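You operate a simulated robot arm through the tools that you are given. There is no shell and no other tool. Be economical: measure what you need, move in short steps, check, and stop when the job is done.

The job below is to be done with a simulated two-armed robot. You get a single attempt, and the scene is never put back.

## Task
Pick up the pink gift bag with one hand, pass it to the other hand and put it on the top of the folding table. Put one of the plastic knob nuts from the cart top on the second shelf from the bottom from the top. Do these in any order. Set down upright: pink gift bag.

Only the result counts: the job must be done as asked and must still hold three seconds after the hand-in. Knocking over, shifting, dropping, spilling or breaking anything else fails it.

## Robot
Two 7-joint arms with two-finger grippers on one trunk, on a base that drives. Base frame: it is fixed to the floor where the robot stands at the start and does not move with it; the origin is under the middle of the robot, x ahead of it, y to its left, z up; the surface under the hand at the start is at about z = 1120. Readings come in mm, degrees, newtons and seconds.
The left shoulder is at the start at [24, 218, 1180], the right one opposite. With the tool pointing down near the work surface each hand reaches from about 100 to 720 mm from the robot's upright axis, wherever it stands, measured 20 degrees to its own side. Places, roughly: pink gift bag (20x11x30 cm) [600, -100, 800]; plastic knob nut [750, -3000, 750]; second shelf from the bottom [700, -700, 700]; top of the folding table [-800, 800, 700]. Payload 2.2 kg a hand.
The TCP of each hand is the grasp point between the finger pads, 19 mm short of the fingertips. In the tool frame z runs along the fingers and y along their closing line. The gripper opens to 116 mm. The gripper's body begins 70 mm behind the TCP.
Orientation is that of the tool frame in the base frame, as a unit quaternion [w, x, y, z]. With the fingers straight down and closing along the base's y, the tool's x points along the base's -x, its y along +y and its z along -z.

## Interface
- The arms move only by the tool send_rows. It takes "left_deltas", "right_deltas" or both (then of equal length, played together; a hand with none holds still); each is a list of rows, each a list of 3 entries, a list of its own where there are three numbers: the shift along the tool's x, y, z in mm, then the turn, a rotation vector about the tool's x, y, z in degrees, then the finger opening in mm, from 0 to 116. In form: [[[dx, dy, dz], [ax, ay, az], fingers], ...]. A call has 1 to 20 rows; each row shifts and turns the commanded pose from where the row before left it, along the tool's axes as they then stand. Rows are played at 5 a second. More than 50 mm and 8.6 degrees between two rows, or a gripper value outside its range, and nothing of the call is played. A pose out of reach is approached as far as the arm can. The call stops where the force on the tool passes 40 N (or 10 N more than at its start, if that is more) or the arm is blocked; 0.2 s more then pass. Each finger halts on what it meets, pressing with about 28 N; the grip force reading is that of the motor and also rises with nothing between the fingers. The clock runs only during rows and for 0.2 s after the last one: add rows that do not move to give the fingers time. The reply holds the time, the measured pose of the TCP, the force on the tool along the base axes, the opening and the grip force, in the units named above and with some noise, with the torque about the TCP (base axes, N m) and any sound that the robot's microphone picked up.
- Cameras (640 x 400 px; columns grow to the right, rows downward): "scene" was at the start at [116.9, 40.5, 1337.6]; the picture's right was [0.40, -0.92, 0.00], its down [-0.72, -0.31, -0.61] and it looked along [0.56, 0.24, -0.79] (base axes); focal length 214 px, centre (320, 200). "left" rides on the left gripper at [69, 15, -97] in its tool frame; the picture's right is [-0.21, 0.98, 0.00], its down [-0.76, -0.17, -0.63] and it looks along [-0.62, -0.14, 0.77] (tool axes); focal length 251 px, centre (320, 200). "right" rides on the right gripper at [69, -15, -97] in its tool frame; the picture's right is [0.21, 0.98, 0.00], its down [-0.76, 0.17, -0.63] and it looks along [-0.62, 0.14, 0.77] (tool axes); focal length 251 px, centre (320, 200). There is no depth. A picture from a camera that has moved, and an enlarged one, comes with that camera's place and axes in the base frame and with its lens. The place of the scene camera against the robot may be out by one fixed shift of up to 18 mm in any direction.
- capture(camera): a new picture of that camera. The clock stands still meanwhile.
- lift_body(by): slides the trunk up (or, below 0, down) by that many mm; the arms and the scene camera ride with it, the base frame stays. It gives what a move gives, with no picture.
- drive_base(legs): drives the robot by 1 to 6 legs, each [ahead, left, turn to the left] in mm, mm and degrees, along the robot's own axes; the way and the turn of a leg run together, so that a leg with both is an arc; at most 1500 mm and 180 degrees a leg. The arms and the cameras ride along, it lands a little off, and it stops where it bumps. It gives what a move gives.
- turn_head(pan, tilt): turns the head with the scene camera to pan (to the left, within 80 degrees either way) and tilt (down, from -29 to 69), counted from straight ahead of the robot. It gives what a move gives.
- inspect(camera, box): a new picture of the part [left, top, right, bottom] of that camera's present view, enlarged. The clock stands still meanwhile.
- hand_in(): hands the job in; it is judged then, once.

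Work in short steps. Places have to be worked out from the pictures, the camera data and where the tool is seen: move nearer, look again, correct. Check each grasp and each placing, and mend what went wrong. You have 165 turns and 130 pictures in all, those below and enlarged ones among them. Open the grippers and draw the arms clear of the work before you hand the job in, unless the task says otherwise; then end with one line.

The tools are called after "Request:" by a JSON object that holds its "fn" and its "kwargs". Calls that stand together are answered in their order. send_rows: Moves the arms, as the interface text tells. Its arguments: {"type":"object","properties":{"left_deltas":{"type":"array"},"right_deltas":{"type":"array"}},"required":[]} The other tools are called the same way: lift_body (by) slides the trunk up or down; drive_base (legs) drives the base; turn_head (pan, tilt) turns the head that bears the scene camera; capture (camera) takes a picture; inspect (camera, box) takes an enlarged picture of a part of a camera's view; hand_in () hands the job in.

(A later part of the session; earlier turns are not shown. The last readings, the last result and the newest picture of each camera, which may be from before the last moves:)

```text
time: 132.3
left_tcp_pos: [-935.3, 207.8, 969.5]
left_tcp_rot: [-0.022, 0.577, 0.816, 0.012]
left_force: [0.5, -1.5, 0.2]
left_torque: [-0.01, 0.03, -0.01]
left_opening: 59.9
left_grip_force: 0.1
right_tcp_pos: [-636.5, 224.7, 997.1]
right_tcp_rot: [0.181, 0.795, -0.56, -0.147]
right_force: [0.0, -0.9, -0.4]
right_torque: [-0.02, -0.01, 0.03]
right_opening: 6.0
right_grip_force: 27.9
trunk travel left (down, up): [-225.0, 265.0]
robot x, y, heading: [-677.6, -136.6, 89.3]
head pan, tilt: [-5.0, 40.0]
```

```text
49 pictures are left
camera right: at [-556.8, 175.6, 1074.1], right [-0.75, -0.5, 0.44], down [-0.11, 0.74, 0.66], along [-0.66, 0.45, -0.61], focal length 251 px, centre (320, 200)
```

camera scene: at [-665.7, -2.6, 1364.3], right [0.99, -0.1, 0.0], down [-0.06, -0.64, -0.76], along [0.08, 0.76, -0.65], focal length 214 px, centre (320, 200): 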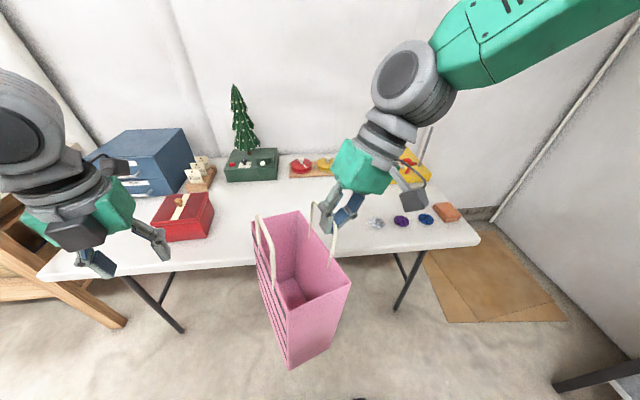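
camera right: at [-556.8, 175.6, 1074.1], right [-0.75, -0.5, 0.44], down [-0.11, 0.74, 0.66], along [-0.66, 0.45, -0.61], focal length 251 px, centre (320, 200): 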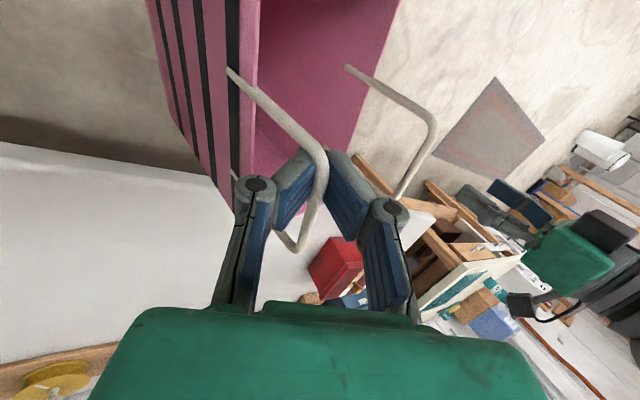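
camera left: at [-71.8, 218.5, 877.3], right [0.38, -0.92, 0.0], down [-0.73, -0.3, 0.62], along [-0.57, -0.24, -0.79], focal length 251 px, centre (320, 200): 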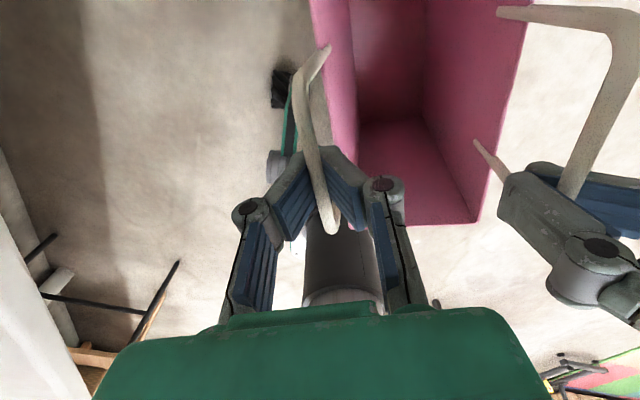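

Steady now: bar pinched at 6.0 mm and the bag hangs calm. Raise the trunk 115 mm and drive ahead in two modest legs, then check.

Request:
{"fn": "lift_body", "kwargs": {"by": 115}}

Request:
{"fn": "drive_base", "kwargs": {"legs": [[60, 0, 0], [60, 0, 0], [60, 0, 0]]}}

Request:
{"fn": "send_rows", "kwargs": {"right_deltas": [[[0, 0, 0], [0, 0, 0], 4.5], [[0, 0, 0], [0, 0, 0], 4.5], [[0, 0, 0], [0, 0, 0], 4.5], [[0, 0, 0], [0, 0, 0], 4.5], [[0, 0, 0], [0, 0, 0], 4.5]]}}

Request:
{"fn": "capture", "kwargs": {"camera": "scene"}}

```text
time: 133.8
left_tcp_pos: [-944.7, 207.6, 1082.7]
left_tcp_rot: [-0.02, 0.577, 0.816, 0.013]
left_force: [-1.2, 0.1, 0.6]
left_torque: [0.0, -0.02, 0.02]
left_opening: 60.0
left_grip_force: 0.1
right_tcp_pos: [-642.7, 225.8, 1112.4]
right_tcp_rot: [0.179, 0.796, -0.56, -0.145]
right_force: [-0.4, -0.1, -0.6]
right_torque: [-0.01, -0.07, 0.0]
right_opening: 6.0
right_grip_force: 27.5
trunk travel left (down, up): [-340.0, 150.0]
robot x, y, heading: [-678.7, -140.4, 89.4]
head pan, tilt: [-5.0, 40.0]
```

```text
time: 135.9
left_tcp_pos: [-934.4, 382.5, 1083.1]
left_tcp_rot: [-0.024, 0.577, 0.816, 0.012]
left_force: [-0.1, 0.1, 0.6]
left_torque: [-0.01, 0.02, -0.02]
left_opening: 60.1
left_grip_force: 0.1
right_tcp_pos: [-632.1, 398.5, 1113.6]
right_tcp_rot: [0.18, 0.794, -0.561, -0.148]
right_force: [-0.4, -0.6, -0.9]
right_torque: [-0.07, 0.02, 0.01]
right_opening: 6.1
right_grip_force: 28.0
trunk travel left (down, up): [-340.0, 150.0]
robot x, y, heading: [-676.2, 39.2, 89.1]
head pan, tilt: [-5.0, 40.0]
```

```text
time: 137.1
left_tcp_pos: [-930.1, 385.6, 1084.6]
left_tcp_rot: [-0.024, 0.577, 0.816, 0.011]
left_force: [-0.4, 0.3, 0.1]
left_torque: [0.0, 0.03, 0.02]
left_opening: 60.1
left_grip_force: 0.1
right_tcp_pos: [-627.4, 401.8, 1112.6]
right_tcp_rot: [0.181, 0.795, -0.56, -0.148]
right_force: [0.2, -0.8, -0.1]
right_torque: [-0.01, -0.02, 0.06]
right_opening: 6.2
right_grip_force: 28.7
trunk travel left (down, up): [-340.0, 150.0]
robot x, y, heading: [-670.1, 36.9, 89.4]
head pan, tilt: [-5.0, 40.0]
```

```text
48 pictures are left
camera scene: at [-656.6, 174.2, 1369.3], right [0.99, -0.1, 0.0], down [-0.07, -0.64, -0.76], along [0.08, 0.76, -0.65], focal length 214 px, centre (320, 200)
```

scene: 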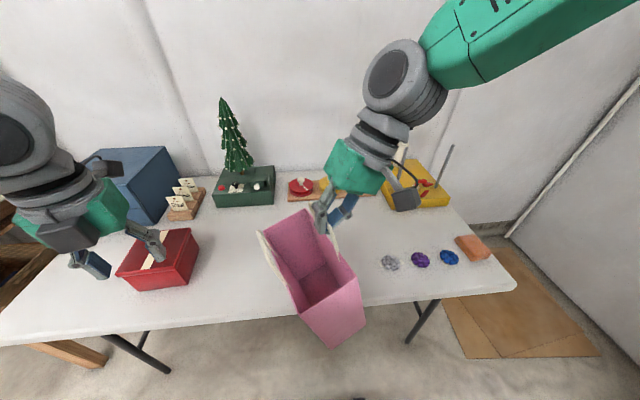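

Stable. Now extend the right arm over the table by ~225 mm in +y, slowly.

Request:
{"fn": "send_rows", "kwargs": {"right_deltas": [[[-7, -2.3, -0.9], [0, 0, 0], 4.5], [[-14.2, -4.6, -1.8], [0, 0, 0], 4.5], [[-14.2, -4.6, -1.8], [0, 0, 0], 4.5], [[-14.2, -4.6, -1.8], [0, 0, 0], 4.5], [[-14.2, -4.6, -1.8], [0, 0, 0], 4.5], [[-14.2, -4.6, -1.8], [0, 0, 0], 4.5], [[-14.2, -4.6, -1.8], [0, 0, 0], 4.5], [[-14.2, -4.6, -1.8], [0, 0, 0], 4.5], [[-14.2, -4.6, -1.8], [0, 0, 0], 4.5], [[-14.2, -4.6, -1.8], [0, 0, 0], 4.5], [[-14.2, -4.6, -1.8], [0, 0, 0], 4.5], [[-14.2, -4.6, -1.8], [0, 0, 0], 4.5], [[-14.2, -4.6, -1.8], [0, 0, 0], 4.5], [[-14.2, -4.6, -1.8], [0, 0, 0], 4.5], [[-14.2, -4.6, -1.8], [0, 0, 0], 4.5], [[-14.2, -4.6, -1.8], [0, 0, 0], 4.5], [[-7, -2.3, -0.9], [0, 0, 0], 4.5], [[0, 0, 0], [0, 0, 0], 4.5], [[0, 0, 0], [0, 0, 0], 4.5]]}}

Request:
{"fn": "capture", "kwargs": {"camera": "scene"}}

Request:
{"fn": "capture", "kwargs": {"camera": "left"}}

```text
time: 141.1
left_tcp_pos: [-933.0, 383.8, 1083.9]
left_tcp_rot: [-0.024, 0.578, 0.816, 0.01]
left_force: [-0.2, -0.7, -1.1]
left_torque: [0.0, 0.0, 0.0]
left_opening: 60.3
left_grip_force: 0.1
right_tcp_pos: [-631.3, 642.2, 1111.6]
right_tcp_rot: [0.181, 0.794, -0.561, -0.147]
right_force: [0.2, -0.1, -0.7]
right_torque: [-0.02, -0.02, 0.01]
right_opening: 5.9
right_grip_force: 28.4
trunk travel left (down, up): [-340.0, 150.0]
robot x, y, heading: [-674.3, 37.4, 89.2]
head pan, tilt: [-5.0, 40.0]
```

```text
47 pictures are left
camera scene: at [-661.4, 175.8, 1369.2], right [0.99, -0.1, 0.0], down [-0.06, -0.64, -0.76], along [0.08, 0.76, -0.65], focal length 214 px, centre (320, 200)
```

scene: 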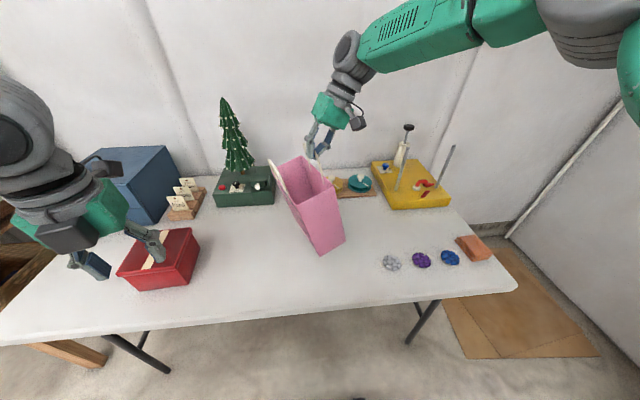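

```text
46 pictures are left
camera left: at [-938.3, 450.4, 1183.1], right [0.99, 0.12, -0.02], down [0.11, -0.8, 0.59], along [0.06, -0.59, -0.8], focal length 251 px, centre (320, 200)
```

left: 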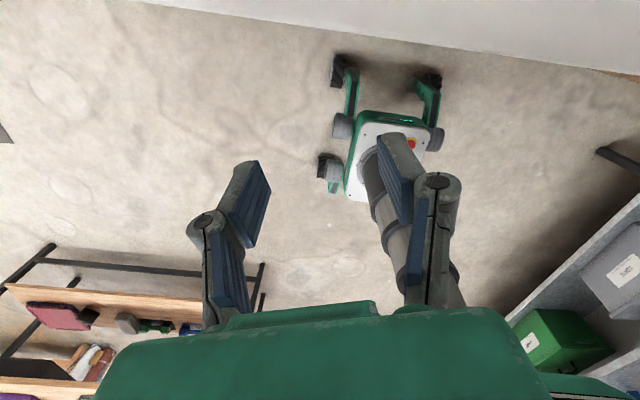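

The bag is over the free area, tilted ~16° as expected when hung from one handle. Lower 60 mm, then watch for contact.

Request:
{"fn": "send_rows", "kwargs": {"right_deltas": [[[0.3, -4.5, 8.9], [0, 0, 0], 4.5], [[0.3, -4.5, 8.9], [0, 0, 0], 4.5], [[0.3, -4.5, 8.9], [0, 0, 0], 4.5], [[0.3, -4.5, 8.9], [0, 0, 0], 4.5], [[0.3, -4.5, 8.9], [0, 0, 0], 4.5], [[0.15, -2.2, 4.5], [0, 0, 0], 4.5], [[0, 0, 0], [0, 0, 0], 4.5], [[0, 0, 0], [0, 0, 0], 4.5]]}}

Request:
{"fn": "inspect", "kwargs": {"camera": "scene", "box": [220, 110, 420, 290]}}

```text
time: 142.9
left_tcp_pos: [-932.5, 384.9, 1083.7]
left_tcp_rot: [-0.023, 0.577, 0.816, 0.012]
left_force: [-0.4, 0.3, -0.1]
left_torque: [-0.01, -0.05, -0.01]
left_opening: 60.2
left_grip_force: 0.2
right_tcp_pos: [-633.4, 643.3, 1056.4]
right_tcp_rot: [0.182, 0.795, -0.56, -0.147]
right_force: [0.1, 0.0, -0.6]
right_torque: [0.0, 0.0, 0.0]
right_opening: 4.5
right_grip_force: 0.5
trunk travel left (down, up): [-340.0, 150.0]
robot x, y, heading: [-673.1, 44.8, 88.9]
head pan, tilt: [-5.0, 40.0]
```

```text
2.22 times, centred on (320, 200) of scene
camera zoom: at [-661.4, 175.5, 1369.2], right [0.99, -0.1, 0.0], down [-0.06, -0.64, -0.76], along [0.08, 0.76, -0.65], focal length 477 px, centre (320, 200)
```

zoom: 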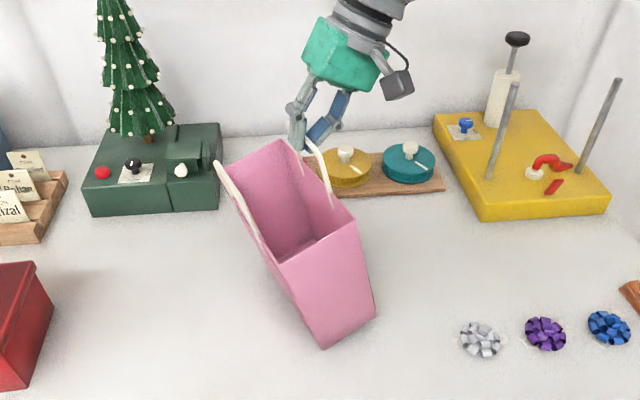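

The bar now rides just above the pads as a hook (opening 4.5). Continue lowering; the bag's left bottom edge should touch first and it will settle upright.

Request:
{"fn": "send_rows", "kwargs": {"right_deltas": [[[0.2, -2.7, 5.3], [0, 0, 0], 4.5], [[0.2, -2.7, 5.3], [0, 0, 0], 4.5], [[0.2, -2.7, 5.3], [0, 0, 0], 4.5], [[0.2, -2.7, 5.3], [0, 0, 0], 4.5], [[0.2, -2.7, 5.3], [0, 0, 0], 4.5], [[0, 0, 0], [0, 0, 0], 4.5], [[0, 0, 0], [0, 0, 0], 4.5]]}}

Request:
{"fn": "inspect", "kwargs": {"camera": "scene", "box": [220, 110, 420, 290]}}

```text
time: 144.5
left_tcp_pos: [-932.5, 383.7, 1083.2]
left_tcp_rot: [-0.023, 0.578, 0.816, 0.011]
left_force: [0.2, -0.7, 0.1]
left_torque: [0.0, 0.02, 0.02]
left_opening: 59.9
left_grip_force: 0.0
right_tcp_pos: [-631.9, 642.2, 1027.5]
right_tcp_rot: [0.181, 0.795, -0.56, -0.148]
right_force: [0.2, 0.1, 0.4]
right_torque: [0.01, 0.0, -0.03]
right_opening: 4.8
right_grip_force: 0.0
trunk travel left (down, up): [-340.0, 150.0]
robot x, y, heading: [-675.9, 38.3, 89.2]
head pan, tilt: [-5.0, 40.0]
```

```text
2.22 times, centred on (320, 200) of scene
camera zoom: at [-661.4, 175.5, 1369.2], right [0.99, -0.1, 0.0], down [-0.06, -0.64, -0.76], along [0.08, 0.76, -0.65], focal length 477 px, centre (320, 200)
```

zoom: 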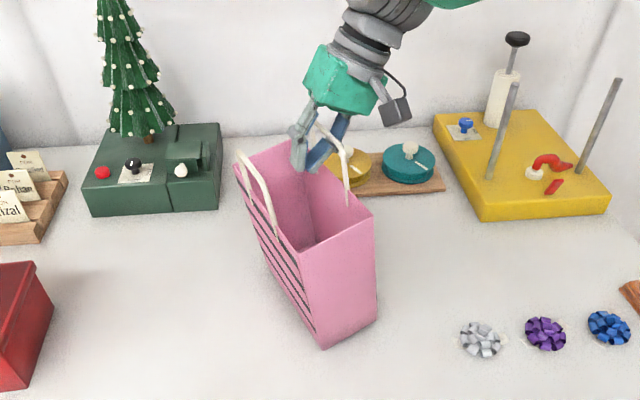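

Weight is off the hand, and the bag seems to be standing. I check with the right-hand camera before opening.

Request:
{"fn": "capture", "kwargs": {"camera": "right"}}

Request:
{"fn": "send_rows", "kwargs": {"right_deltas": [[[0.15, -2, 4], [0, 0, 0], 4.5], [[0.15, -2, 4], [0, 0, 0], 4.5], [[0, 0, 0], [0, 0, 0], 4.5]]}}

Request:
{"fn": "inspect", "kwargs": {"camera": "scene", "box": [220, 110, 420, 290]}}

```text
43 pictures are left
camera right: at [-553.5, 592.4, 1103.8], right [-0.75, -0.5, 0.44], down [-0.11, 0.74, 0.66], along [-0.66, 0.45, -0.61], focal length 251 px, centre (320, 200)
```

right: 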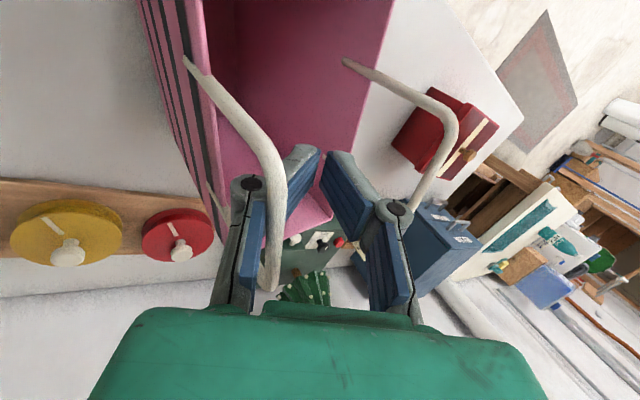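

```text
time: 145.3
left_tcp_pos: [-932.6, 382.9, 1083.0]
left_tcp_rot: [-0.023, 0.577, 0.816, 0.011]
left_force: [-0.2, 0.1, -0.4]
left_torque: [0.0, 0.02, 0.0]
left_opening: 60.1
left_grip_force: 0.0
right_tcp_pos: [-632.4, 642.0, 1017.4]
right_tcp_rot: [0.181, 0.795, -0.56, -0.147]
right_force: [0.1, 0.8, 0.2]
right_torque: [-0.03, 0.0, 0.01]
right_opening: 4.5
right_grip_force: 0.0
trunk travel left (down, up): [-340.0, 150.0]
robot x, y, heading: [-675.5, 38.9, 89.4]
head pan, tilt: [-5.0, 40.0]
```

```text
2.22 times, centred on (320, 200) of scene
camera zoom: at [-661.4, 175.4, 1369.2], right [0.99, -0.1, 0.0], down [-0.06, -0.64, -0.76], along [0.08, 0.76, -0.65], focal length 477 px, centre (320, 200)
```

zoom: 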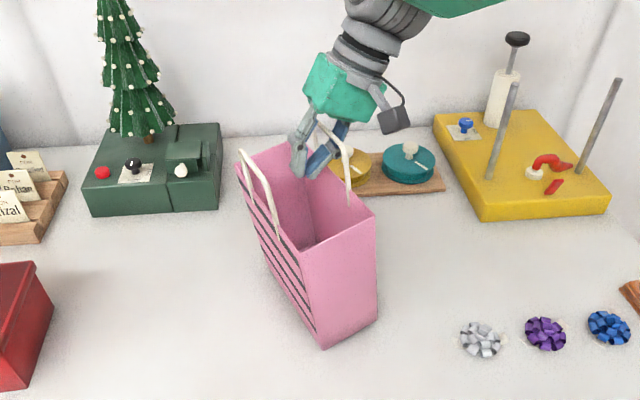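

The bag didn't change with further lowering, so it stands on the table. Open the right hand and back out along its axis.

Request:
{"fn": "send_rows", "kwargs": {"right_deltas": [[[0, 0, 0], [0, 0, 0], 30], [[0, 0, 0], [0, 0, 0], 60], [[0, 0, 0], [0, 0, 0], 85], [[0, 0, 0], [0, 0, 0], 85]]}}

Request:
{"fn": "capture", "kwargs": {"camera": "right"}}

```text
time: 146.3
left_tcp_pos: [-932.8, 384.6, 1083.0]
left_tcp_rot: [-0.023, 0.578, 0.816, 0.011]
left_force: [-0.3, -0.2, -0.3]
left_torque: [-0.01, 0.01, 0.03]
left_opening: 59.7
left_grip_force: 0.1
right_tcp_pos: [-633.5, 642.1, 1018.0]
right_tcp_rot: [0.182, 0.795, -0.56, -0.148]
right_force: [-0.5, -0.5, 0.0]
right_torque: [0.0, 0.03, -0.04]
right_opening: 85.0
right_grip_force: 0.0
trunk travel left (down, up): [-340.0, 150.0]
robot x, y, heading: [-676.1, 40.0, 89.5]
head pan, tilt: [-5.0, 40.0]
```

```text
41 pictures are left
camera right: at [-554.1, 592.5, 1094.9], right [-0.75, -0.5, 0.44], down [-0.11, 0.74, 0.66], along [-0.66, 0.45, -0.61], focal length 251 px, centre (320, 200)
```

right: 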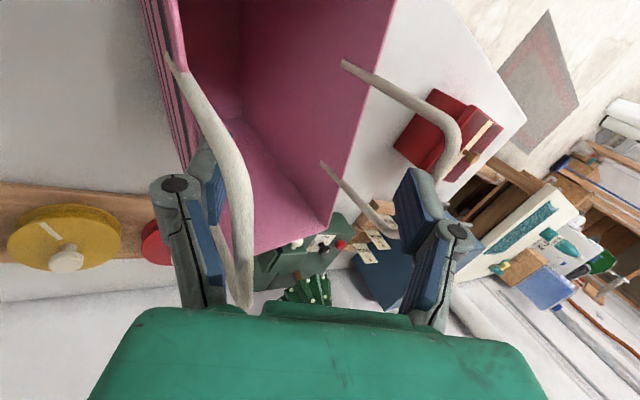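

The bar sits near the outer finger; I re-centre the hand by 20 mm and then retreat along the tool axis.

Request:
{"fn": "send_rows", "kwargs": {"right_deltas": [[[0, -8, -4], [0, 0, 0], 85], [[0, -8, -5], [0, 0, 0], 85], [[0, -6, -5], [0, 0, 0], 85], [[0, 0, -15], [0, 0, 0], 85], [[0, 0, -20], [0, 0, 0], 85], [[0, 0, -25], [0, 0, 0], 85], [[0, 0, -30], [0, 0, 0], 85], [[0, 0, -30], [0, 0, 0], 85]]}}

Request:
{"fn": "capture", "kwargs": {"camera": "scene"}}

Request:
{"fn": "capture", "kwargs": {"camera": "right"}}

```text
time: 148.1
left_tcp_pos: [-932.7, 383.2, 1083.0]
left_tcp_rot: [-0.023, 0.578, 0.816, 0.011]
left_force: [1.1, -0.1, 0.9]
left_torque: [-0.01, -0.01, 0.02]
left_opening: 60.2
left_grip_force: 0.0
right_tcp_pos: [-555.8, 664.7, 1127.9]
right_tcp_rot: [0.182, 0.795, -0.56, -0.147]
right_force: [-0.5, 0.2, -0.7]
right_torque: [0.0, 0.01, -0.05]
right_opening: 85.2
right_grip_force: 0.0
trunk travel left (down, up): [-340.0, 150.0]
robot x, y, heading: [-676.1, 37.9, 89.1]
head pan, tilt: [-5.0, 40.0]
```

```text
40 pictures are left
camera scene: at [-660.4, 175.1, 1369.3], right [0.99, -0.1, 0.0], down [-0.06, -0.64, -0.76], along [0.08, 0.76, -0.65], focal length 214 px, centre (320, 200)
```

scene: 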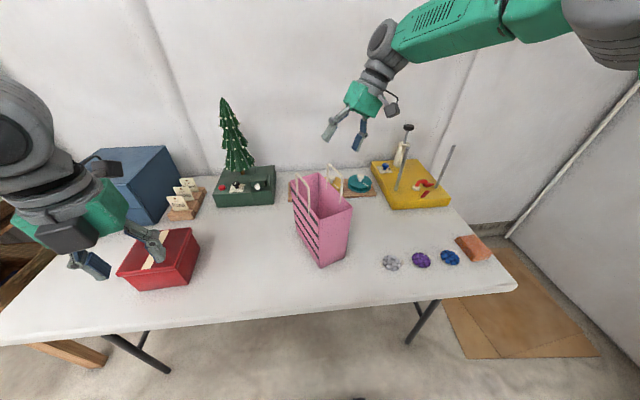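

```text
39 pictures are left
camera right: at [-477.3, 615.2, 1204.6], right [-0.75, -0.5, 0.44], down [-0.11, 0.74, 0.66], along [-0.66, 0.45, -0.61], focal length 251 px, centre (320, 200)
```

right: 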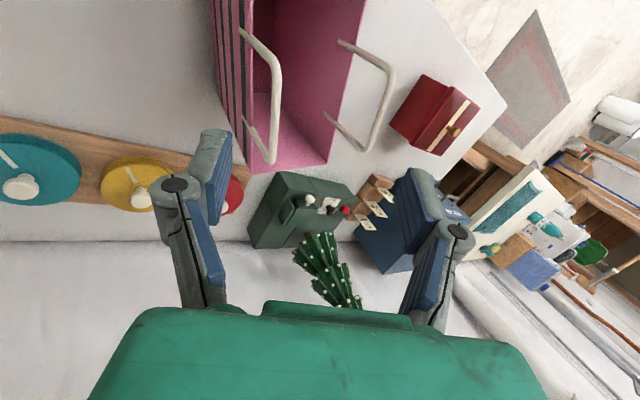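

The pink bag stands upright on the table, released. Now I back off, tuck the arms and turn toward the cart side.

Request:
{"fn": "drive_base", "kwargs": {"legs": [[-200, 0, 0], [-200, 0, 0]]}}

Request:
{"fn": "send_rows", "kwargs": {"right_deltas": [[[14, 0, 0], [5, 0, 0], 85], [[30, 0, 0], [5, 0, 0], 85], [[30, 0, 0], [5, 0, 0], 85], [[30, 0, 0], [5, 0, 0], 85], [[30, 0, 0], [5, 0, 0], 85], [[30, 0, 0], [0, 0, 0], 85], [[30, 0, 0], [0, 0, 0], 85], [[0, -20, 0], [0, 0, 0], 85], [[0, -20, 0], [0, 0, 0], 85], [[0, -20, 0], [0, 0, 0], 85]]}}

Request:
{"fn": "lift_body", "kwargs": {"by": -150}}

Request:
{"fn": "drive_base", "kwargs": {"legs": [[0, 0, -60], [0, 0, -60]]}}

Request:
{"fn": "turn_head", "kwargs": {"pan": -20, "tilt": 15}}

Request:
{"fn": "capture", "kwargs": {"camera": "scene"}}

```text
time: 150.9
left_tcp_pos: [-938.3, -13.5, 1082.5]
left_tcp_rot: [-0.024, 0.582, 0.813, 0.011]
left_force: [0.0, 0.1, -0.5]
left_torque: [0.01, -0.01, -0.02]
left_opening: 60.0
left_grip_force: 0.1
right_tcp_pos: [-558.4, 262.8, 1127.8]
right_tcp_rot: [0.18, 0.792, -0.564, -0.149]
right_force: [-0.4, 0.1, -0.3]
right_torque: [0.03, 0.01, -0.01]
right_opening: 85.0
right_grip_force: 0.0
trunk travel left (down, up): [-340.0, 150.0]
robot x, y, heading: [-677.3, -360.4, 88.5]
head pan, tilt: [-5.0, 40.0]
```

```text
time: 153.1
left_tcp_pos: [-937.4, -16.6, 1084.8]
left_tcp_rot: [-0.026, 0.582, 0.813, 0.013]
left_force: [0.2, 0.5, 0.4]
left_torque: [0.03, 0.01, 0.05]
left_opening: 59.9
left_grip_force: 0.1
right_tcp_pos: [-438.8, 94.6, 1119.7]
right_tcp_rot: [0.003, 0.812, -0.583, -0.024]
right_force: [0.4, 0.1, -0.2]
right_torque: [-0.01, 0.03, 0.02]
right_opening: 85.2
right_grip_force: 0.0
trunk travel left (down, up): [-340.0, 150.0]
robot x, y, heading: [-684.9, -358.9, 88.6]
head pan, tilt: [-5.0, 40.0]
```

```text
time: 154.9
left_tcp_pos: [-937.8, -16.2, 934.5]
left_tcp_rot: [-0.025, 0.582, 0.813, 0.012]
left_force: [-0.7, -0.9, -0.2]
left_torque: [0.02, 0.01, 0.02]
left_opening: 60.0
left_grip_force: 0.1
right_tcp_pos: [-440.3, 95.2, 970.6]
right_tcp_rot: [0.003, 0.812, -0.583, -0.024]
right_force: [0.0, -0.6, -0.5]
right_torque: [0.0, 0.03, -0.01]
right_opening: 84.8
right_grip_force: 0.0
trunk travel left (down, up): [-190.0, 300.0]
robot x, y, heading: [-683.7, -360.4, 88.6]
head pan, tilt: [-5.0, 40.0]
```

```text
time: 160.5
left_tcp_pos: [-257.9, -299.7, 935.0]
left_tcp_rot: [-0.001, 0.996, -0.083, 0.028]
left_force: [1.0, 0.0, 0.1]
left_torque: [0.0, 0.03, 0.01]
left_opening: 60.0
left_grip_force: 0.1
right_tcp_pos: [-396.1, -791.1, 970.3]
right_tcp_rot: [0.019, 0.085, 0.996, 0.015]
right_force: [0.2, 0.3, 0.3]
right_torque: [0.01, 0.01, -0.02]
right_opening: 84.8
right_grip_force: 0.0
trunk travel left (down, up): [-190.0, 300.0]
robot x, y, heading: [-683.3, -360.8, -29.7]
head pan, tilt: [-5.0, 40.0]
```

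```text
time: 161.4
left_tcp_pos: [-259.9, -298.5, 935.0]
left_tcp_rot: [-0.001, 0.996, -0.083, 0.028]
left_force: [-0.3, 0.2, 0.1]
left_torque: [0.01, -0.01, 0.02]
left_opening: 60.2
left_grip_force: 0.0
right_tcp_pos: [-398.4, -788.1, 971.3]
right_tcp_rot: [0.019, 0.083, 0.996, 0.015]
right_force: [1.2, 0.3, 0.3]
right_torque: [0.02, 0.01, -0.01]
right_opening: 85.0
right_grip_force: 0.0
trunk travel left (down, up): [-190.0, 300.0]
robot x, y, heading: [-682.7, -362.1, -30.0]
head pan, tilt: [-20.0, 15.0]
```

```text
38 pictures are left
camera scene: at [-579.6, -444.0, 1258.8], right [-0.76, -0.65, 0.0], down [-0.17, 0.2, -0.96], along [0.62, -0.74, -0.26], focal length 214 px, centre (320, 200)
```

scene: 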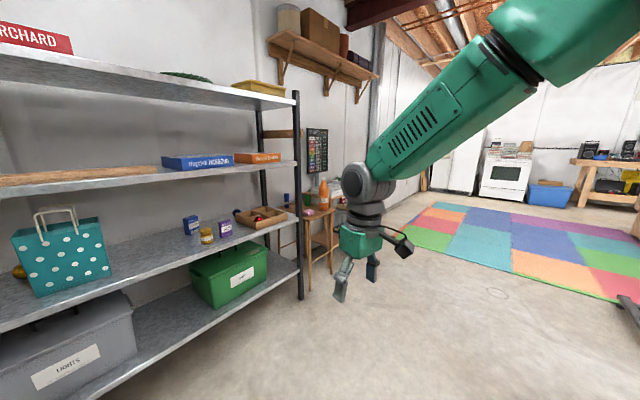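

The cart should be at the far end past the shelf, hidden behind the arm. I turn toward it and drive about 2 m along clear floor, then look.

Request:
{"fn": "drive_base", "kwargs": {"legs": [[0, 0, -37], [1000, 0, 0], [1000, 0, 0]]}}

Request:
{"fn": "turn_head", "kwargs": {"pan": 30, "tilt": 25}}

Request:
{"fn": "capture", "kwargs": {"camera": "scene"}}

```text
time: 173.1
left_tcp_pos: [481.3, -2403.1, 936.4]
left_tcp_rot: [0.008, 0.919, -0.392, 0.028]
left_force: [0.1, -0.1, 0.3]
left_torque: [0.0, 0.01, -0.03]
left_opening: 60.1
left_grip_force: 0.0
right_tcp_pos: [76.9, -2714.8, 970.1]
right_tcp_rot: [0.023, 0.394, 0.919, 0.008]
right_force: [-0.2, -0.7, 0.5]
right_torque: [-0.01, 0.02, -0.03]
right_opening: 84.9
right_grip_force: 0.0
trunk travel left (down, up): [-190.0, 300.0]
robot x, y, heading: [102.7, -2198.7, -66.3]
head pan, tilt: [-20.0, 15.0]
```

```text
time: 174.3
left_tcp_pos: [480.4, -2401.5, 935.3]
left_tcp_rot: [0.009, 0.92, -0.392, 0.028]
left_force: [-0.6, -0.5, -0.2]
left_torque: [0.01, 0.01, -0.01]
left_opening: 60.0
left_grip_force: 0.0
right_tcp_pos: [76.2, -2712.3, 971.6]
right_tcp_rot: [0.023, 0.393, 0.919, 0.007]
right_force: [0.2, 0.4, -0.3]
right_torque: [0.02, 0.0, -0.02]
right_opening: 85.1
right_grip_force: 0.0
trunk travel left (down, up): [-190.0, 300.0]
robot x, y, heading: [105.2, -2201.8, -66.3]
head pan, tilt: [30.0, 25.0]
```

```text
37 pictures are left
camera scene: at [201.5, -2285.2, 1242.7], right [-0.59, -0.8, 0.0], down [-0.34, 0.25, -0.91], along [0.73, -0.54, -0.43], focal length 214 px, centre (320, 200)
```

scene: 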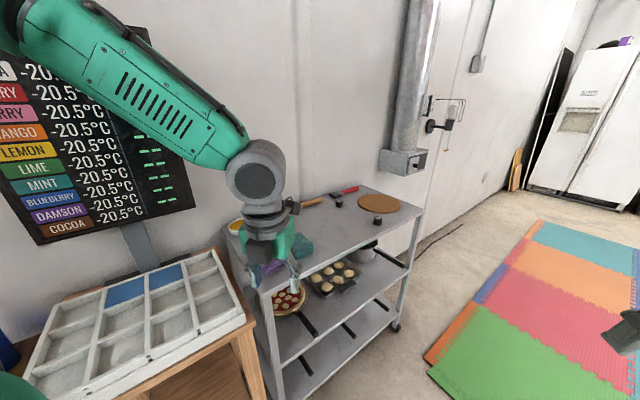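

The cart is found, with small dark knobs on top. Zoom in.

Request:
{"fn": "inspect", "kwargs": {"camera": "scene", "box": [220, 160, 440, 300]}}

```text
2.86 times, centred on (330, 230) of scene
camera zoom: at [201.5, -2285.2, 1242.7], right [-0.59, -0.8, 0.0], down [-0.34, 0.25, -0.91], along [0.73, -0.54, -0.43], focal length 613 px, centre (291, 114)
```

zoom: 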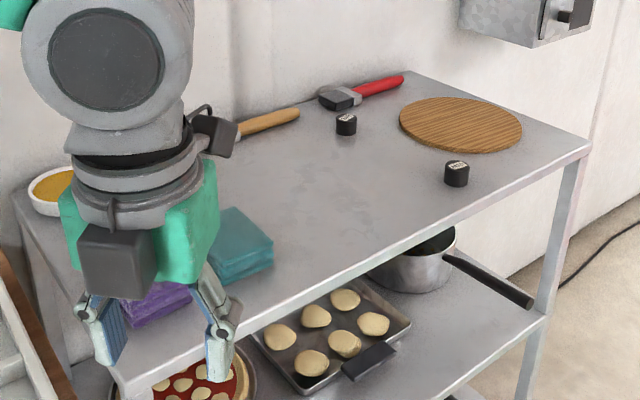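

Two black knobs: the nearer one (K2) is at about (689, −2954) on the cart top at z≈750. I turn to face the cart (heading 0) and shift right so the right arm covers it, watching for the mat.

Request:
{"fn": "drive_base", "kwargs": {"legs": [[0, 0, 66], [0, -260, 0], [0, -260, 0]]}}

Request:
{"fn": "turn_head", "kwargs": {"pan": -15, "tilt": 45}}

Request:
{"fn": "capture", "kwargs": {"camera": "scene"}}

Request:
{"fn": "capture", "kwargs": {"camera": "right"}}

```text
time: 180.5
left_tcp_pos: [435.0, -2449.1, 933.1]
left_tcp_rot: [-0.002, 0.986, 0.166, 0.027]
left_force: [0.1, 0.4, 0.0]
left_torque: [-0.02, -0.04, 0.0]
left_opening: 60.0
left_grip_force: 0.1
right_tcp_pos: [548.1, -2945.2, 974.3]
right_tcp_rot: [0.016, -0.164, 0.986, 0.013]
right_force: [0.1, 0.8, 0.3]
right_torque: [-0.07, 0.0, -0.01]
right_opening: 85.0
right_grip_force: 0.1
trunk travel left (down, up): [-190.0, 300.0]
robot x, y, heading: [96.4, -2712.5, -1.0]
head pan, tilt: [30.0, 25.0]
```

```text
time: 181.6
left_tcp_pos: [433.0, -2436.8, 931.8]
left_tcp_rot: [0.004, 0.985, 0.168, 0.027]
left_force: [-0.3, -0.1, 0.9]
left_torque: [-0.04, -0.04, 0.01]
left_opening: 60.0
left_grip_force: 0.0
right_tcp_pos: [545.9, -2930.0, 977.9]
right_tcp_rot: [0.016, -0.167, 0.986, 0.007]
right_force: [0.4, 0.5, -0.5]
right_torque: [-0.07, 0.0, 0.01]
right_opening: 84.9
right_grip_force: 0.1
trunk travel left (down, up): [-190.0, 300.0]
robot x, y, heading: [93.6, -2713.0, -1.2]
head pan, tilt: [-15.0, 45.0]
```

```text
35 pictures are left
camera scene: at [222.0, -2705.3, 1212.3], right [-0.27, -0.96, 0.02], down [-0.68, 0.18, -0.71], along [0.68, -0.21, -0.71], focal length 214 px, centre (320, 200)
```

scene: 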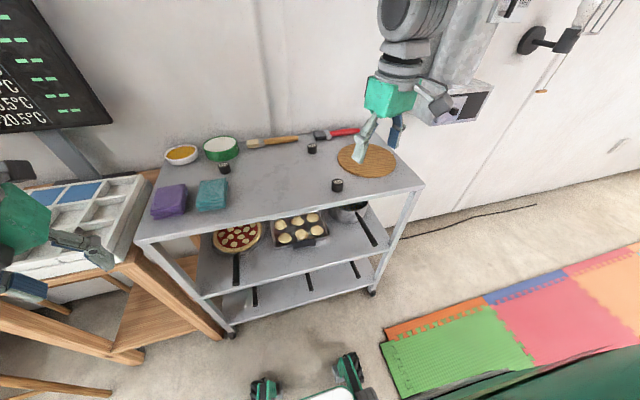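

```text
34 pictures are left
camera right: at [485.4, -2970.6, 1071.8], right [-0.52, 0.85, 0.0], down [0.64, 0.39, 0.66], along [0.56, 0.35, -0.75], focal length 251 px, centre (320, 200)
```

right: 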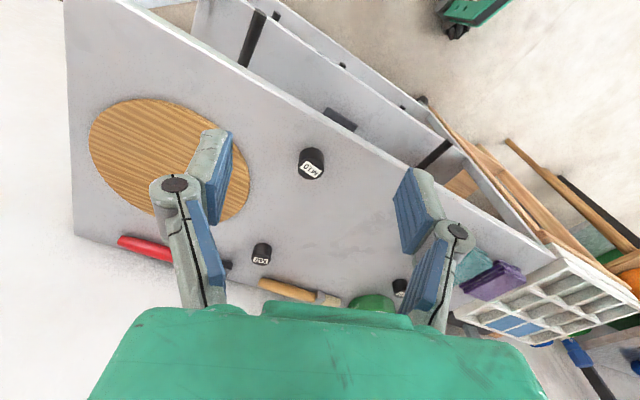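

Triangulating: the K2 knob (labelled M10) is at about (645, −2888, ~800); the cart top is ≈785. Move the right hand over it at z≈890.

Request:
{"fn": "send_rows", "kwargs": {"right_deltas": [[[-27, 1, 10], [0, 0, 0], 70], [[-27, 1, 10], [0, 0, 0], 70], [[-27, 2, 20], [0, 0, 0], 70], [[-26, 1, 20], [0, 0, 0], 70], [[0, 0, 28], [0, 0, 0], 70], [[0, 0, 0], [0, 0, 0], 70], [[0, 0, 0], [0, 0, 0], 70]]}}

Request:
{"fn": "capture", "kwargs": {"camera": "right"}}

```text
time: 183.2
left_tcp_pos: [433.8, -2432.0, 928.9]
left_tcp_rot: [0.006, 0.985, 0.169, 0.025]
left_force: [1.0, -0.4, -0.5]
left_torque: [-0.07, -0.01, 0.0]
left_opening: 59.9
left_grip_force: 0.1
right_tcp_pos: [649.7, -2883.7, 895.0]
right_tcp_rot: [0.016, -0.167, 0.986, 0.005]
right_force: [0.6, 1.3, -0.2]
right_torque: [-0.1, 0.03, 0.0]
right_opening: 69.9
right_grip_force: 0.1
trunk travel left (down, up): [-190.0, 300.0]
robot x, y, heading: [95.7, -2712.4, -1.0]
head pan, tilt: [-15.0, 45.0]
```

```text
33 pictures are left
camera right: at [588.4, -2923.5, 989.1], right [-0.52, 0.85, 0.0], down [0.64, 0.4, 0.66], along [0.56, 0.34, -0.75], focal length 251 px, centre (320, 200)
```

right: 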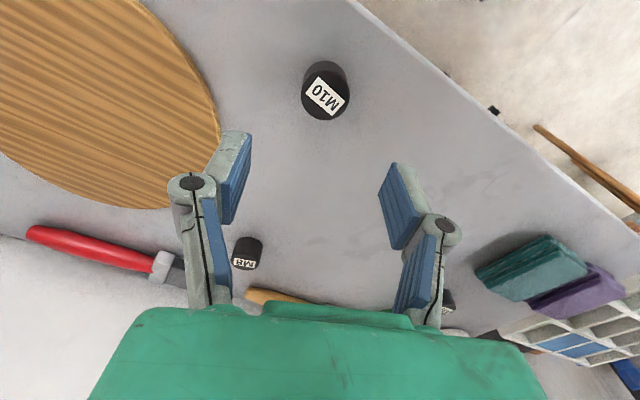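

Knob top at (638, −2889, 805), diameter ~34 mm. Correct and descend to z≈835, then check.

Request:
{"fn": "send_rows", "kwargs": {"right_deltas": [[[6.4, -0.6, 20], [0, 0, 0], 70], [[6.4, -0.6, 20], [0, 0, 0], 70], [[0, 0, 20], [0, 0, 0], 70], [[0, 0, 0], [0, 0, 0], 70], [[0, 0, 0], [0, 0, 0], 70]]}}

Request:
{"fn": "capture", "kwargs": {"camera": "right"}}

```text
time: 184.4
left_tcp_pos: [433.7, -2467.5, 937.9]
left_tcp_rot: [-0.009, 0.986, 0.166, 0.03]
left_force: [0.0, -1.3, 0.1]
left_torque: [0.06, -0.01, 0.0]
left_opening: 60.1
left_grip_force: 0.1
right_tcp_pos: [637.0, -2923.1, 827.7]
right_tcp_rot: [0.018, -0.165, 0.986, 0.02]
right_force: [0.1, -0.3, 0.2]
right_torque: [0.06, -0.01, 0.0]
right_opening: 69.8
right_grip_force: 0.1
trunk travel left (down, up): [-190.0, 300.0]
robot x, y, heading: [99.2, -2716.8, -1.1]
head pan, tilt: [-15.0, 45.0]
```

```text
32 pictures are left
camera right: at [575.3, -2964.4, 920.7], right [-0.52, 0.85, 0.02], down [0.64, 0.37, 0.67], along [0.56, 0.36, -0.74], focal length 251 px, centre (320, 200)
```

right: 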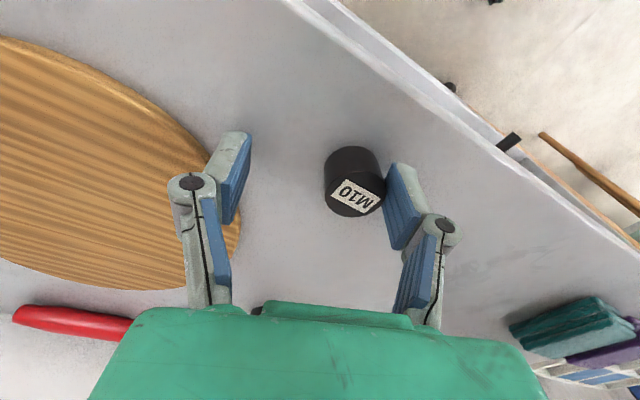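

The body is rocking sideways again after the lateral drive (~35 mm). I raise the hand and wait for it to settle before going down.

Request:
{"fn": "send_rows", "kwargs": {"right_deltas": [[[0, 0, -30], [0, 0, 0], 70], [[0, 0, 0], [0, 0, 0], 70], [[0, 0, 0], [0, 0, 0], 70], [[0, 0, 0], [0, 0, 0], 70], [[0, 0, 0], [0, 0, 0], 70], [[0, 0, 0], [0, 0, 0], 70], [[0, 0, 0], [0, 0, 0], 70], [[0, 0, 0], [0, 0, 0], 70], [[0, 0, 0], [0, 0, 0], 70], [[0, 0, 0], [0, 0, 0], 70], [[0, 0, 0], [0, 0, 0], 70], [[0, 0, 0], [0, 0, 0], 70], [[0, 0, 0], [0, 0, 0], 70], [[0, 0, 0], [0, 0, 0], 70], [[0, 0, 0], [0, 0, 0], 70], [[0, 0, 0], [0, 0, 0], 70], [[0, 0, 0], [0, 0, 0], 70], [[0, 0, 0], [0, 0, 0], 70], [[0, 0, 0], [0, 0, 0], 70], [[0, 0, 0], [0, 0, 0], 70]]}}

Request:
{"fn": "send_rows", "kwargs": {"right_deltas": [[[0, 0, 0], [0, 0, 0], 70]]}}

Request:
{"fn": "send_rows", "kwargs": {"right_deltas": [[[0, 0, 0], [0, 0, 0], 70]]}}

Request:
{"fn": "send_rows", "kwargs": {"right_deltas": [[[0, 0, 0], [0, 0, 0], 70]]}}

```text
time: 188.6
left_tcp_pos: [432.2, -2456.4, 936.6]
left_tcp_rot: [-0.005, 0.986, 0.167, 0.029]
left_force: [0.0, -0.8, 0.5]
left_torque: [0.03, -0.03, 0.02]
left_opening: 60.1
left_grip_force: 0.1
right_tcp_pos: [637.1, -2913.1, 860.2]
right_tcp_rot: [0.017, -0.165, 0.986, 0.015]
right_force: [-0.5, -0.7, 0.4]
right_torque: [0.05, 0.01, 0.02]
right_opening: 70.0
right_grip_force: 0.1
trunk travel left (down, up): [-190.0, 300.0]
robot x, y, heading: [92.8, -2716.0, -1.2]
head pan, tilt: [-15.0, 45.0]
```

```text
time: 189.0
left_tcp_pos: [434.9, -2442.7, 933.4]
left_tcp_rot: [0.0, 0.986, 0.167, 0.026]
left_force: [0.1, -0.6, -0.1]
left_torque: [-0.02, 0.0, 0.01]
left_opening: 59.9
left_grip_force: 0.0
right_tcp_pos: [637.2, -2901.6, 861.0]
right_tcp_rot: [0.017, -0.165, 0.986, 0.01]
right_force: [0.6, 0.7, -1.1]
right_torque: [-0.02, 0.01, -0.04]
right_opening: 69.9
right_grip_force: 0.1
trunk travel left (down, up): [-190.0, 300.0]
robot x, y, heading: [98.6, -2716.1, -1.5]
head pan, tilt: [-15.0, 45.0]
```

```text
time: 189.4
left_tcp_pos: [434.0, -2455.6, 935.4]
left_tcp_rot: [-0.004, 0.986, 0.167, 0.027]
left_force: [-0.2, -0.2, 1.5]
left_torque: [0.04, -0.02, 0.03]
left_opening: 60.0
left_grip_force: 0.1
right_tcp_pos: [636.0, -2912.6, 858.7]
right_tcp_rot: [0.016, -0.166, 0.986, 0.015]
right_force: [0.2, 0.2, 0.0]
right_torque: [-0.02, -0.02, -0.01]
right_opening: 70.0
right_grip_force: 0.0
trunk travel left (down, up): [-190.0, 300.0]
robot x, y, heading: [97.1, -2715.8, -0.9]
head pan, tilt: [-15.0, 45.0]
```

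```text
time: 189.8
left_tcp_pos: [431.8, -2443.6, 932.2]
left_tcp_rot: [0.002, 0.985, 0.168, 0.027]
left_force: [-0.1, -0.5, -0.1]
left_torque: [-0.07, 0.0, 0.0]
left_opening: 59.8
left_grip_force: 0.1
right_tcp_pos: [637.1, -2901.4, 862.3]
right_tcp_rot: [0.017, -0.166, 0.986, 0.01]
right_force: [0.5, 0.5, 0.5]
right_torque: [-0.06, 0.01, 0.05]
right_opening: 69.9
right_grip_force: 0.1
trunk travel left (down, up): [-190.0, 300.0]
robot x, y, heading: [99.7, -2715.4, -1.1]
head pan, tilt: [-15.0, 45.0]
```

It decays. Wait another 4 s and look.

Request:
{"fn": "send_rows", "kwargs": {"right_deltas": [[[0, 0, 0], [0, 0, 0], 70], [[0, 0, 0], [0, 0, 0], 70], [[0, 0, 0], [0, 0, 0], 70], [[0, 0, 0], [0, 0, 0], 70], [[0, 0, 0], [0, 0, 0], 70], [[0, 0, 0], [0, 0, 0], 70], [[0, 0, 0], [0, 0, 0], 70], [[0, 0, 0], [0, 0, 0], 70], [[0, 0, 0], [0, 0, 0], 70], [[0, 0, 0], [0, 0, 0], 70], [[0, 0, 0], [0, 0, 0], 70], [[0, 0, 0], [0, 0, 0], 70], [[0, 0, 0], [0, 0, 0], 70], [[0, 0, 0], [0, 0, 0], 70], [[0, 0, 0], [0, 0, 0], 70], [[0, 0, 0], [0, 0, 0], 70], [[0, 0, 0], [0, 0, 0], 70], [[0, 0, 0], [0, 0, 0], 70], [[0, 0, 0], [0, 0, 0], 70], [[0, 0, 0], [0, 0, 0], 70]]}}

Request:
{"fn": "send_rows", "kwargs": {"right_deltas": [[[0, 0, 0], [0, 0, 0], 70]]}}

Request:
{"fn": "capture", "kwargs": {"camera": "right"}}

```text
time: 194.0
left_tcp_pos: [433.5, -2449.0, 934.2]
left_tcp_rot: [-0.001, 0.986, 0.167, 0.027]
left_force: [-0.9, -0.5, 0.4]
left_torque: [0.0, -0.01, 0.04]
left_opening: 60.2
left_grip_force: 0.0
right_tcp_pos: [637.1, -2906.8, 860.7]
right_tcp_rot: [0.016, -0.165, 0.986, 0.012]
right_force: [0.7, -0.3, 0.4]
right_torque: [0.02, -0.02, -0.03]
right_opening: 69.8
right_grip_force: 0.0
trunk travel left (down, up): [-190.0, 300.0]
robot x, y, heading: [96.4, -2716.5, -1.0]
head pan, tilt: [-15.0, 45.0]
```

```text
time: 194.4
left_tcp_pos: [432.9, -2449.2, 933.9]
left_tcp_rot: [-0.001, 0.986, 0.167, 0.026]
left_force: [-0.3, -1.3, 0.3]
left_torque: [-0.02, 0.01, 0.0]
left_opening: 60.0
left_grip_force: 0.0
right_tcp_pos: [636.2, -2907.0, 860.1]
right_tcp_rot: [0.017, -0.166, 0.986, 0.013]
right_force: [-1.0, 0.5, -0.2]
right_torque: [-0.02, -0.02, -0.01]
right_opening: 69.9
right_grip_force: 0.1
trunk travel left (down, up): [-190.0, 300.0]
robot x, y, heading: [96.2, -2716.4, -1.2]
head pan, tilt: [-15.0, 45.0]
```

```text
31 pictures are left
camera right: at [574.8, -2947.0, 954.3], right [-0.52, 0.85, 0.01], down [0.64, 0.38, 0.66], along [0.56, 0.35, -0.75], focal length 251 px, centre (320, 200)
```

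right: 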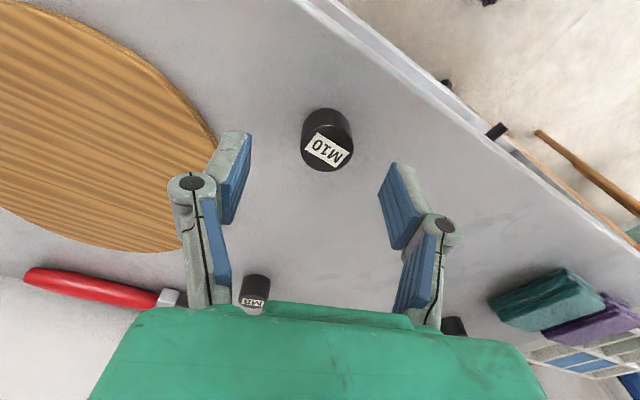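

Settled. Knob is at about (644, −2897). Correct laterally and descend 35 mm, then look once more.

Request:
{"fn": "send_rows", "kwargs": {"right_deltas": [[[-5, 3, 10], [0, 0, 0], 70], [[-5.5, 3, 15], [0, 0, 0], 70], [[0, 0, 10], [0, 0, 0], 70], [[0, 0, 0], [0, 0, 0], 70]]}}

Request:
{"fn": "capture", "kwargs": {"camera": "right"}}

```text
time: 195.4
left_tcp_pos: [433.5, -2448.6, 934.4]
left_tcp_rot: [-0.002, 0.986, 0.167, 0.027]
left_force: [-0.8, 1.1, -0.4]
left_torque: [-0.01, 0.03, 0.01]
left_opening: 60.1
left_grip_force: 0.1
right_tcp_pos: [646.7, -2896.5, 826.3]
right_tcp_rot: [0.017, -0.166, 0.986, 0.012]
right_force: [-0.1, 0.0, -0.1]
right_torque: [0.02, 0.01, -0.02]
right_opening: 69.7
right_grip_force: 0.0
trunk travel left (down, up): [-190.0, 300.0]
robot x, y, heading: [95.0, -2715.1, -1.2]
head pan, tilt: [-15.0, 45.0]
```

```text
30 pictures are left
camera right: at [584.6, -2936.2, 919.6], right [-0.52, 0.85, 0.01], down [0.64, 0.38, 0.66], along [0.56, 0.35, -0.75], focal length 251 px, centre (320, 200)
```

right: 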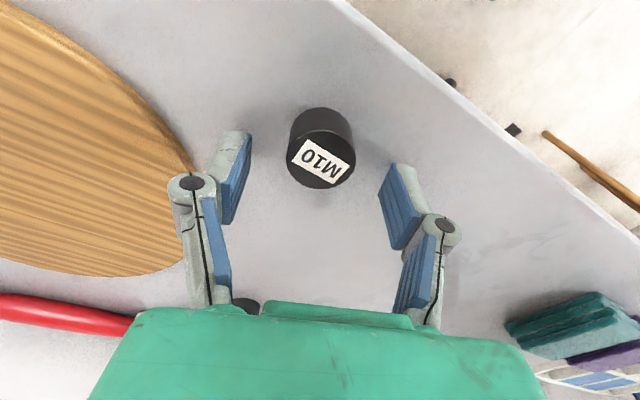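

The knob is centred under the hand (top z≈804). Descend 27 mm to TCP z≈799 and close.

Request:
{"fn": "send_rows", "kwargs": {"right_deltas": [[[0, 0, 14], [0, 0, 0], 70], [[0, 0, 13], [0, 0, 0], 70], [[0, 0, 0], [0, 0, 0], 70], [[0, 0, 0], [0, 0, 0], 45], [[0, 0, 0], [0, 0, 0], 30], [[0, 0, 0], [0, 0, 0], 20], [[0, 0, 0], [0, 0, 0], 20]]}}

Request:
{"fn": "capture", "kwargs": {"camera": "right"}}

```text
time: 195.9
left_tcp_pos: [430.1, -2450.9, 937.7]
left_tcp_rot: [-0.001, 0.986, 0.166, 0.029]
left_force: [0.6, 1.1, 0.1]
left_torque: [-0.02, 0.08, 0.01]
left_opening: 60.1
left_grip_force: 0.0
right_tcp_pos: [648.2, -2901.1, 820.2]
right_tcp_rot: [0.025, -0.164, 0.986, 0.011]
right_force: [-7.8, -14.9, 42.8]
right_torque: [-1.18, 0.36, -0.14]
right_opening: 29.7
right_grip_force: 27.9
trunk travel left (down, up): [-190.0, 300.0]
robot x, y, heading: [97.8, -2713.3, -1.1]
head pan, tilt: [-15.0, 45.0]
stopped in row 2 (right hand): the force on the tool passed its limit at 52 N (the readings are from after the stop); the commanded pose is now the measured one
```

```text
29 pictures are left
camera right: at [585.4, -2941.4, 913.1], right [-0.52, 0.85, 0.0], down [0.63, 0.38, 0.67], along [0.58, 0.35, -0.74], focal length 251 px, centre (320, 200)
```

right: 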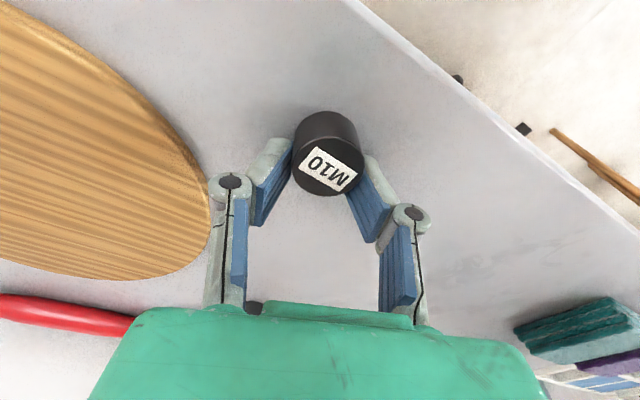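

The fingertips reached the cart surface (so the top is at z≈800), and the fingers have closed on the knob at 29.7 mm. I relieve the pressure and lift.

Request:
{"fn": "send_rows", "kwargs": {"right_deltas": [[[0, 0, -2], [0, 0, 0], 20], [[0, 0, -3], [0, 0, 0], 20], [[0, 0, 0], [0, 0, 0], 20], [[0, 0, -10], [0, 0, 0], 20], [[0, 0, -15], [0, 0, 0], 20], [[0, 0, -20], [0, 0, 0], 20], [[0, 0, -25], [0, 0, 0], 20], [[0, 0, -25], [0, 0, 0], 20], [[0, 0, 0], [0, 0, 0], 20]]}}

Request:
{"fn": "capture", "kwargs": {"camera": "right"}}

```text
time: 197.9
left_tcp_pos: [433.5, -2447.4, 933.8]
left_tcp_rot: [0.0, 0.986, 0.166, 0.028]
left_force: [-0.7, 0.0, -0.3]
left_torque: [-0.01, 0.01, -0.02]
left_opening: 59.9
left_grip_force: 0.1
right_tcp_pos: [646.1, -2899.1, 915.2]
right_tcp_rot: [0.021, -0.165, 0.986, 0.011]
right_force: [-0.2, 0.0, -0.4]
right_torque: [0.0, 0.01, -0.03]
right_opening: 29.6
right_grip_force: 27.7
trunk travel left (down, up): [-190.0, 300.0]
robot x, y, heading: [97.7, -2715.7, -1.1]
head pan, tilt: [-15.0, 45.0]
```

```text
28 pictures are left
camera right: at [583.3, -2938.4, 1008.1], right [-0.52, 0.85, 0.01], down [0.64, 0.39, 0.67], along [0.57, 0.35, -0.74], focal length 251 px, centre (320, 200)
```

right: 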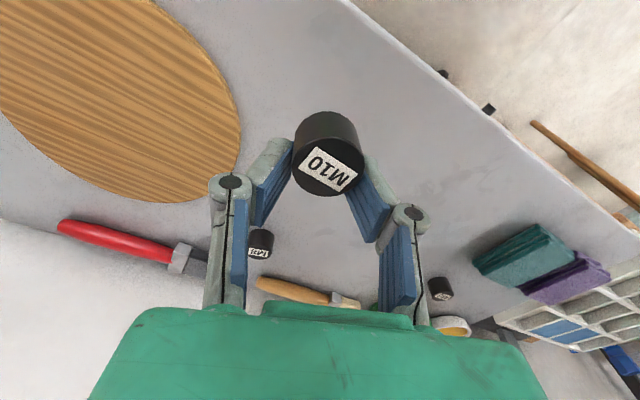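

Knob firmly held (29.6 mm). I back away from the cart, turn, and drive back to the shelf. The free spot on the second shelf is near (580, −600).

Request:
{"fn": "drive_base", "kwargs": {"legs": [[-290, 0, 0], [0, 0, 91], [1150, 0, 0], [1150, 0, 0]]}}

Request:
{"fn": "drive_base", "kwargs": {"legs": [[0, 0, -90]]}}

Request:
{"fn": "turn_head", "kwargs": {"pan": -10, "tilt": 35}}

Request:
{"fn": "capture", "kwargs": {"camera": "scene"}}

```text
time: 214.7
left_tcp_pos: [-477.7, -87.9, 934.0]
left_tcp_rot: [-0.022, 0.576, 0.817, 0.019]
left_force: [-0.8, 0.0, 0.1]
left_torque: [0.0, 0.02, 0.01]
left_opening: 60.2
left_grip_force: 0.1
right_tcp_pos: [-27.3, 128.1, 916.4]
right_tcp_rot: [-0.007, 0.816, -0.577, -0.024]
right_force: [0.2, 0.1, -0.6]
right_torque: [-0.01, -0.01, 0.01]
right_opening: 29.5
right_grip_force: 28.3
trunk travel left (down, up): [-190.0, 300.0]
robot x, y, heading: [-209.5, -424.6, 89.1]
head pan, tilt: [-15.0, 45.0]
```

```text
time: 218.9
left_tcp_pos: [114.8, -143.8, 936.1]
left_tcp_rot: [-0.001, 0.982, 0.186, 0.03]
left_force: [-0.1, 1.0, 0.4]
left_torque: [0.02, 0.02, -0.04]
left_opening: 60.0
left_grip_force: 0.0
right_tcp_pos: [344.5, -584.6, 917.2]
right_tcp_rot: [0.021, -0.184, 0.983, 0.012]
right_force: [-0.1, 0.4, -0.5]
right_torque: [0.0, 0.05, -0.02]
right_opening: 29.6
right_grip_force: 28.3
trunk travel left (down, up): [-190.0, 300.0]
robot x, y, heading: [-205.4, -423.9, 1.1]
head pan, tilt: [-15.0, 45.0]
```

```text
time: 219.6
left_tcp_pos: [113.1, -143.2, 936.5]
left_tcp_rot: [-0.002, 0.982, 0.185, 0.031]
left_force: [-0.5, -0.3, -0.2]
left_torque: [0.03, -0.01, 0.01]
left_opening: 59.9
left_grip_force: 0.1
right_tcp_pos: [343.4, -586.0, 917.9]
right_tcp_rot: [0.023, -0.184, 0.983, 0.011]
right_force: [0.9, -0.8, -1.3]
right_torque: [0.02, -0.01, 0.01]
right_opening: 29.4
right_grip_force: 27.9
trunk travel left (down, up): [-190.0, 300.0]
robot x, y, heading: [-208.3, -418.1, 1.1]
head pan, tilt: [-10.0, 35.0]
```

```text
27 pictures are left
camera scene: at [-73.5, -425.0, 1226.9], right [-0.16, -0.99, 0.0], down [-0.57, 0.09, -0.82], along [0.81, -0.13, -0.58], focal length 214 px, centre (320, 200)
```

scene: 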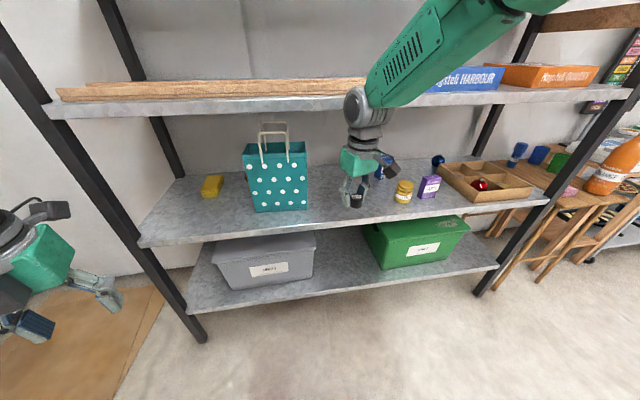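

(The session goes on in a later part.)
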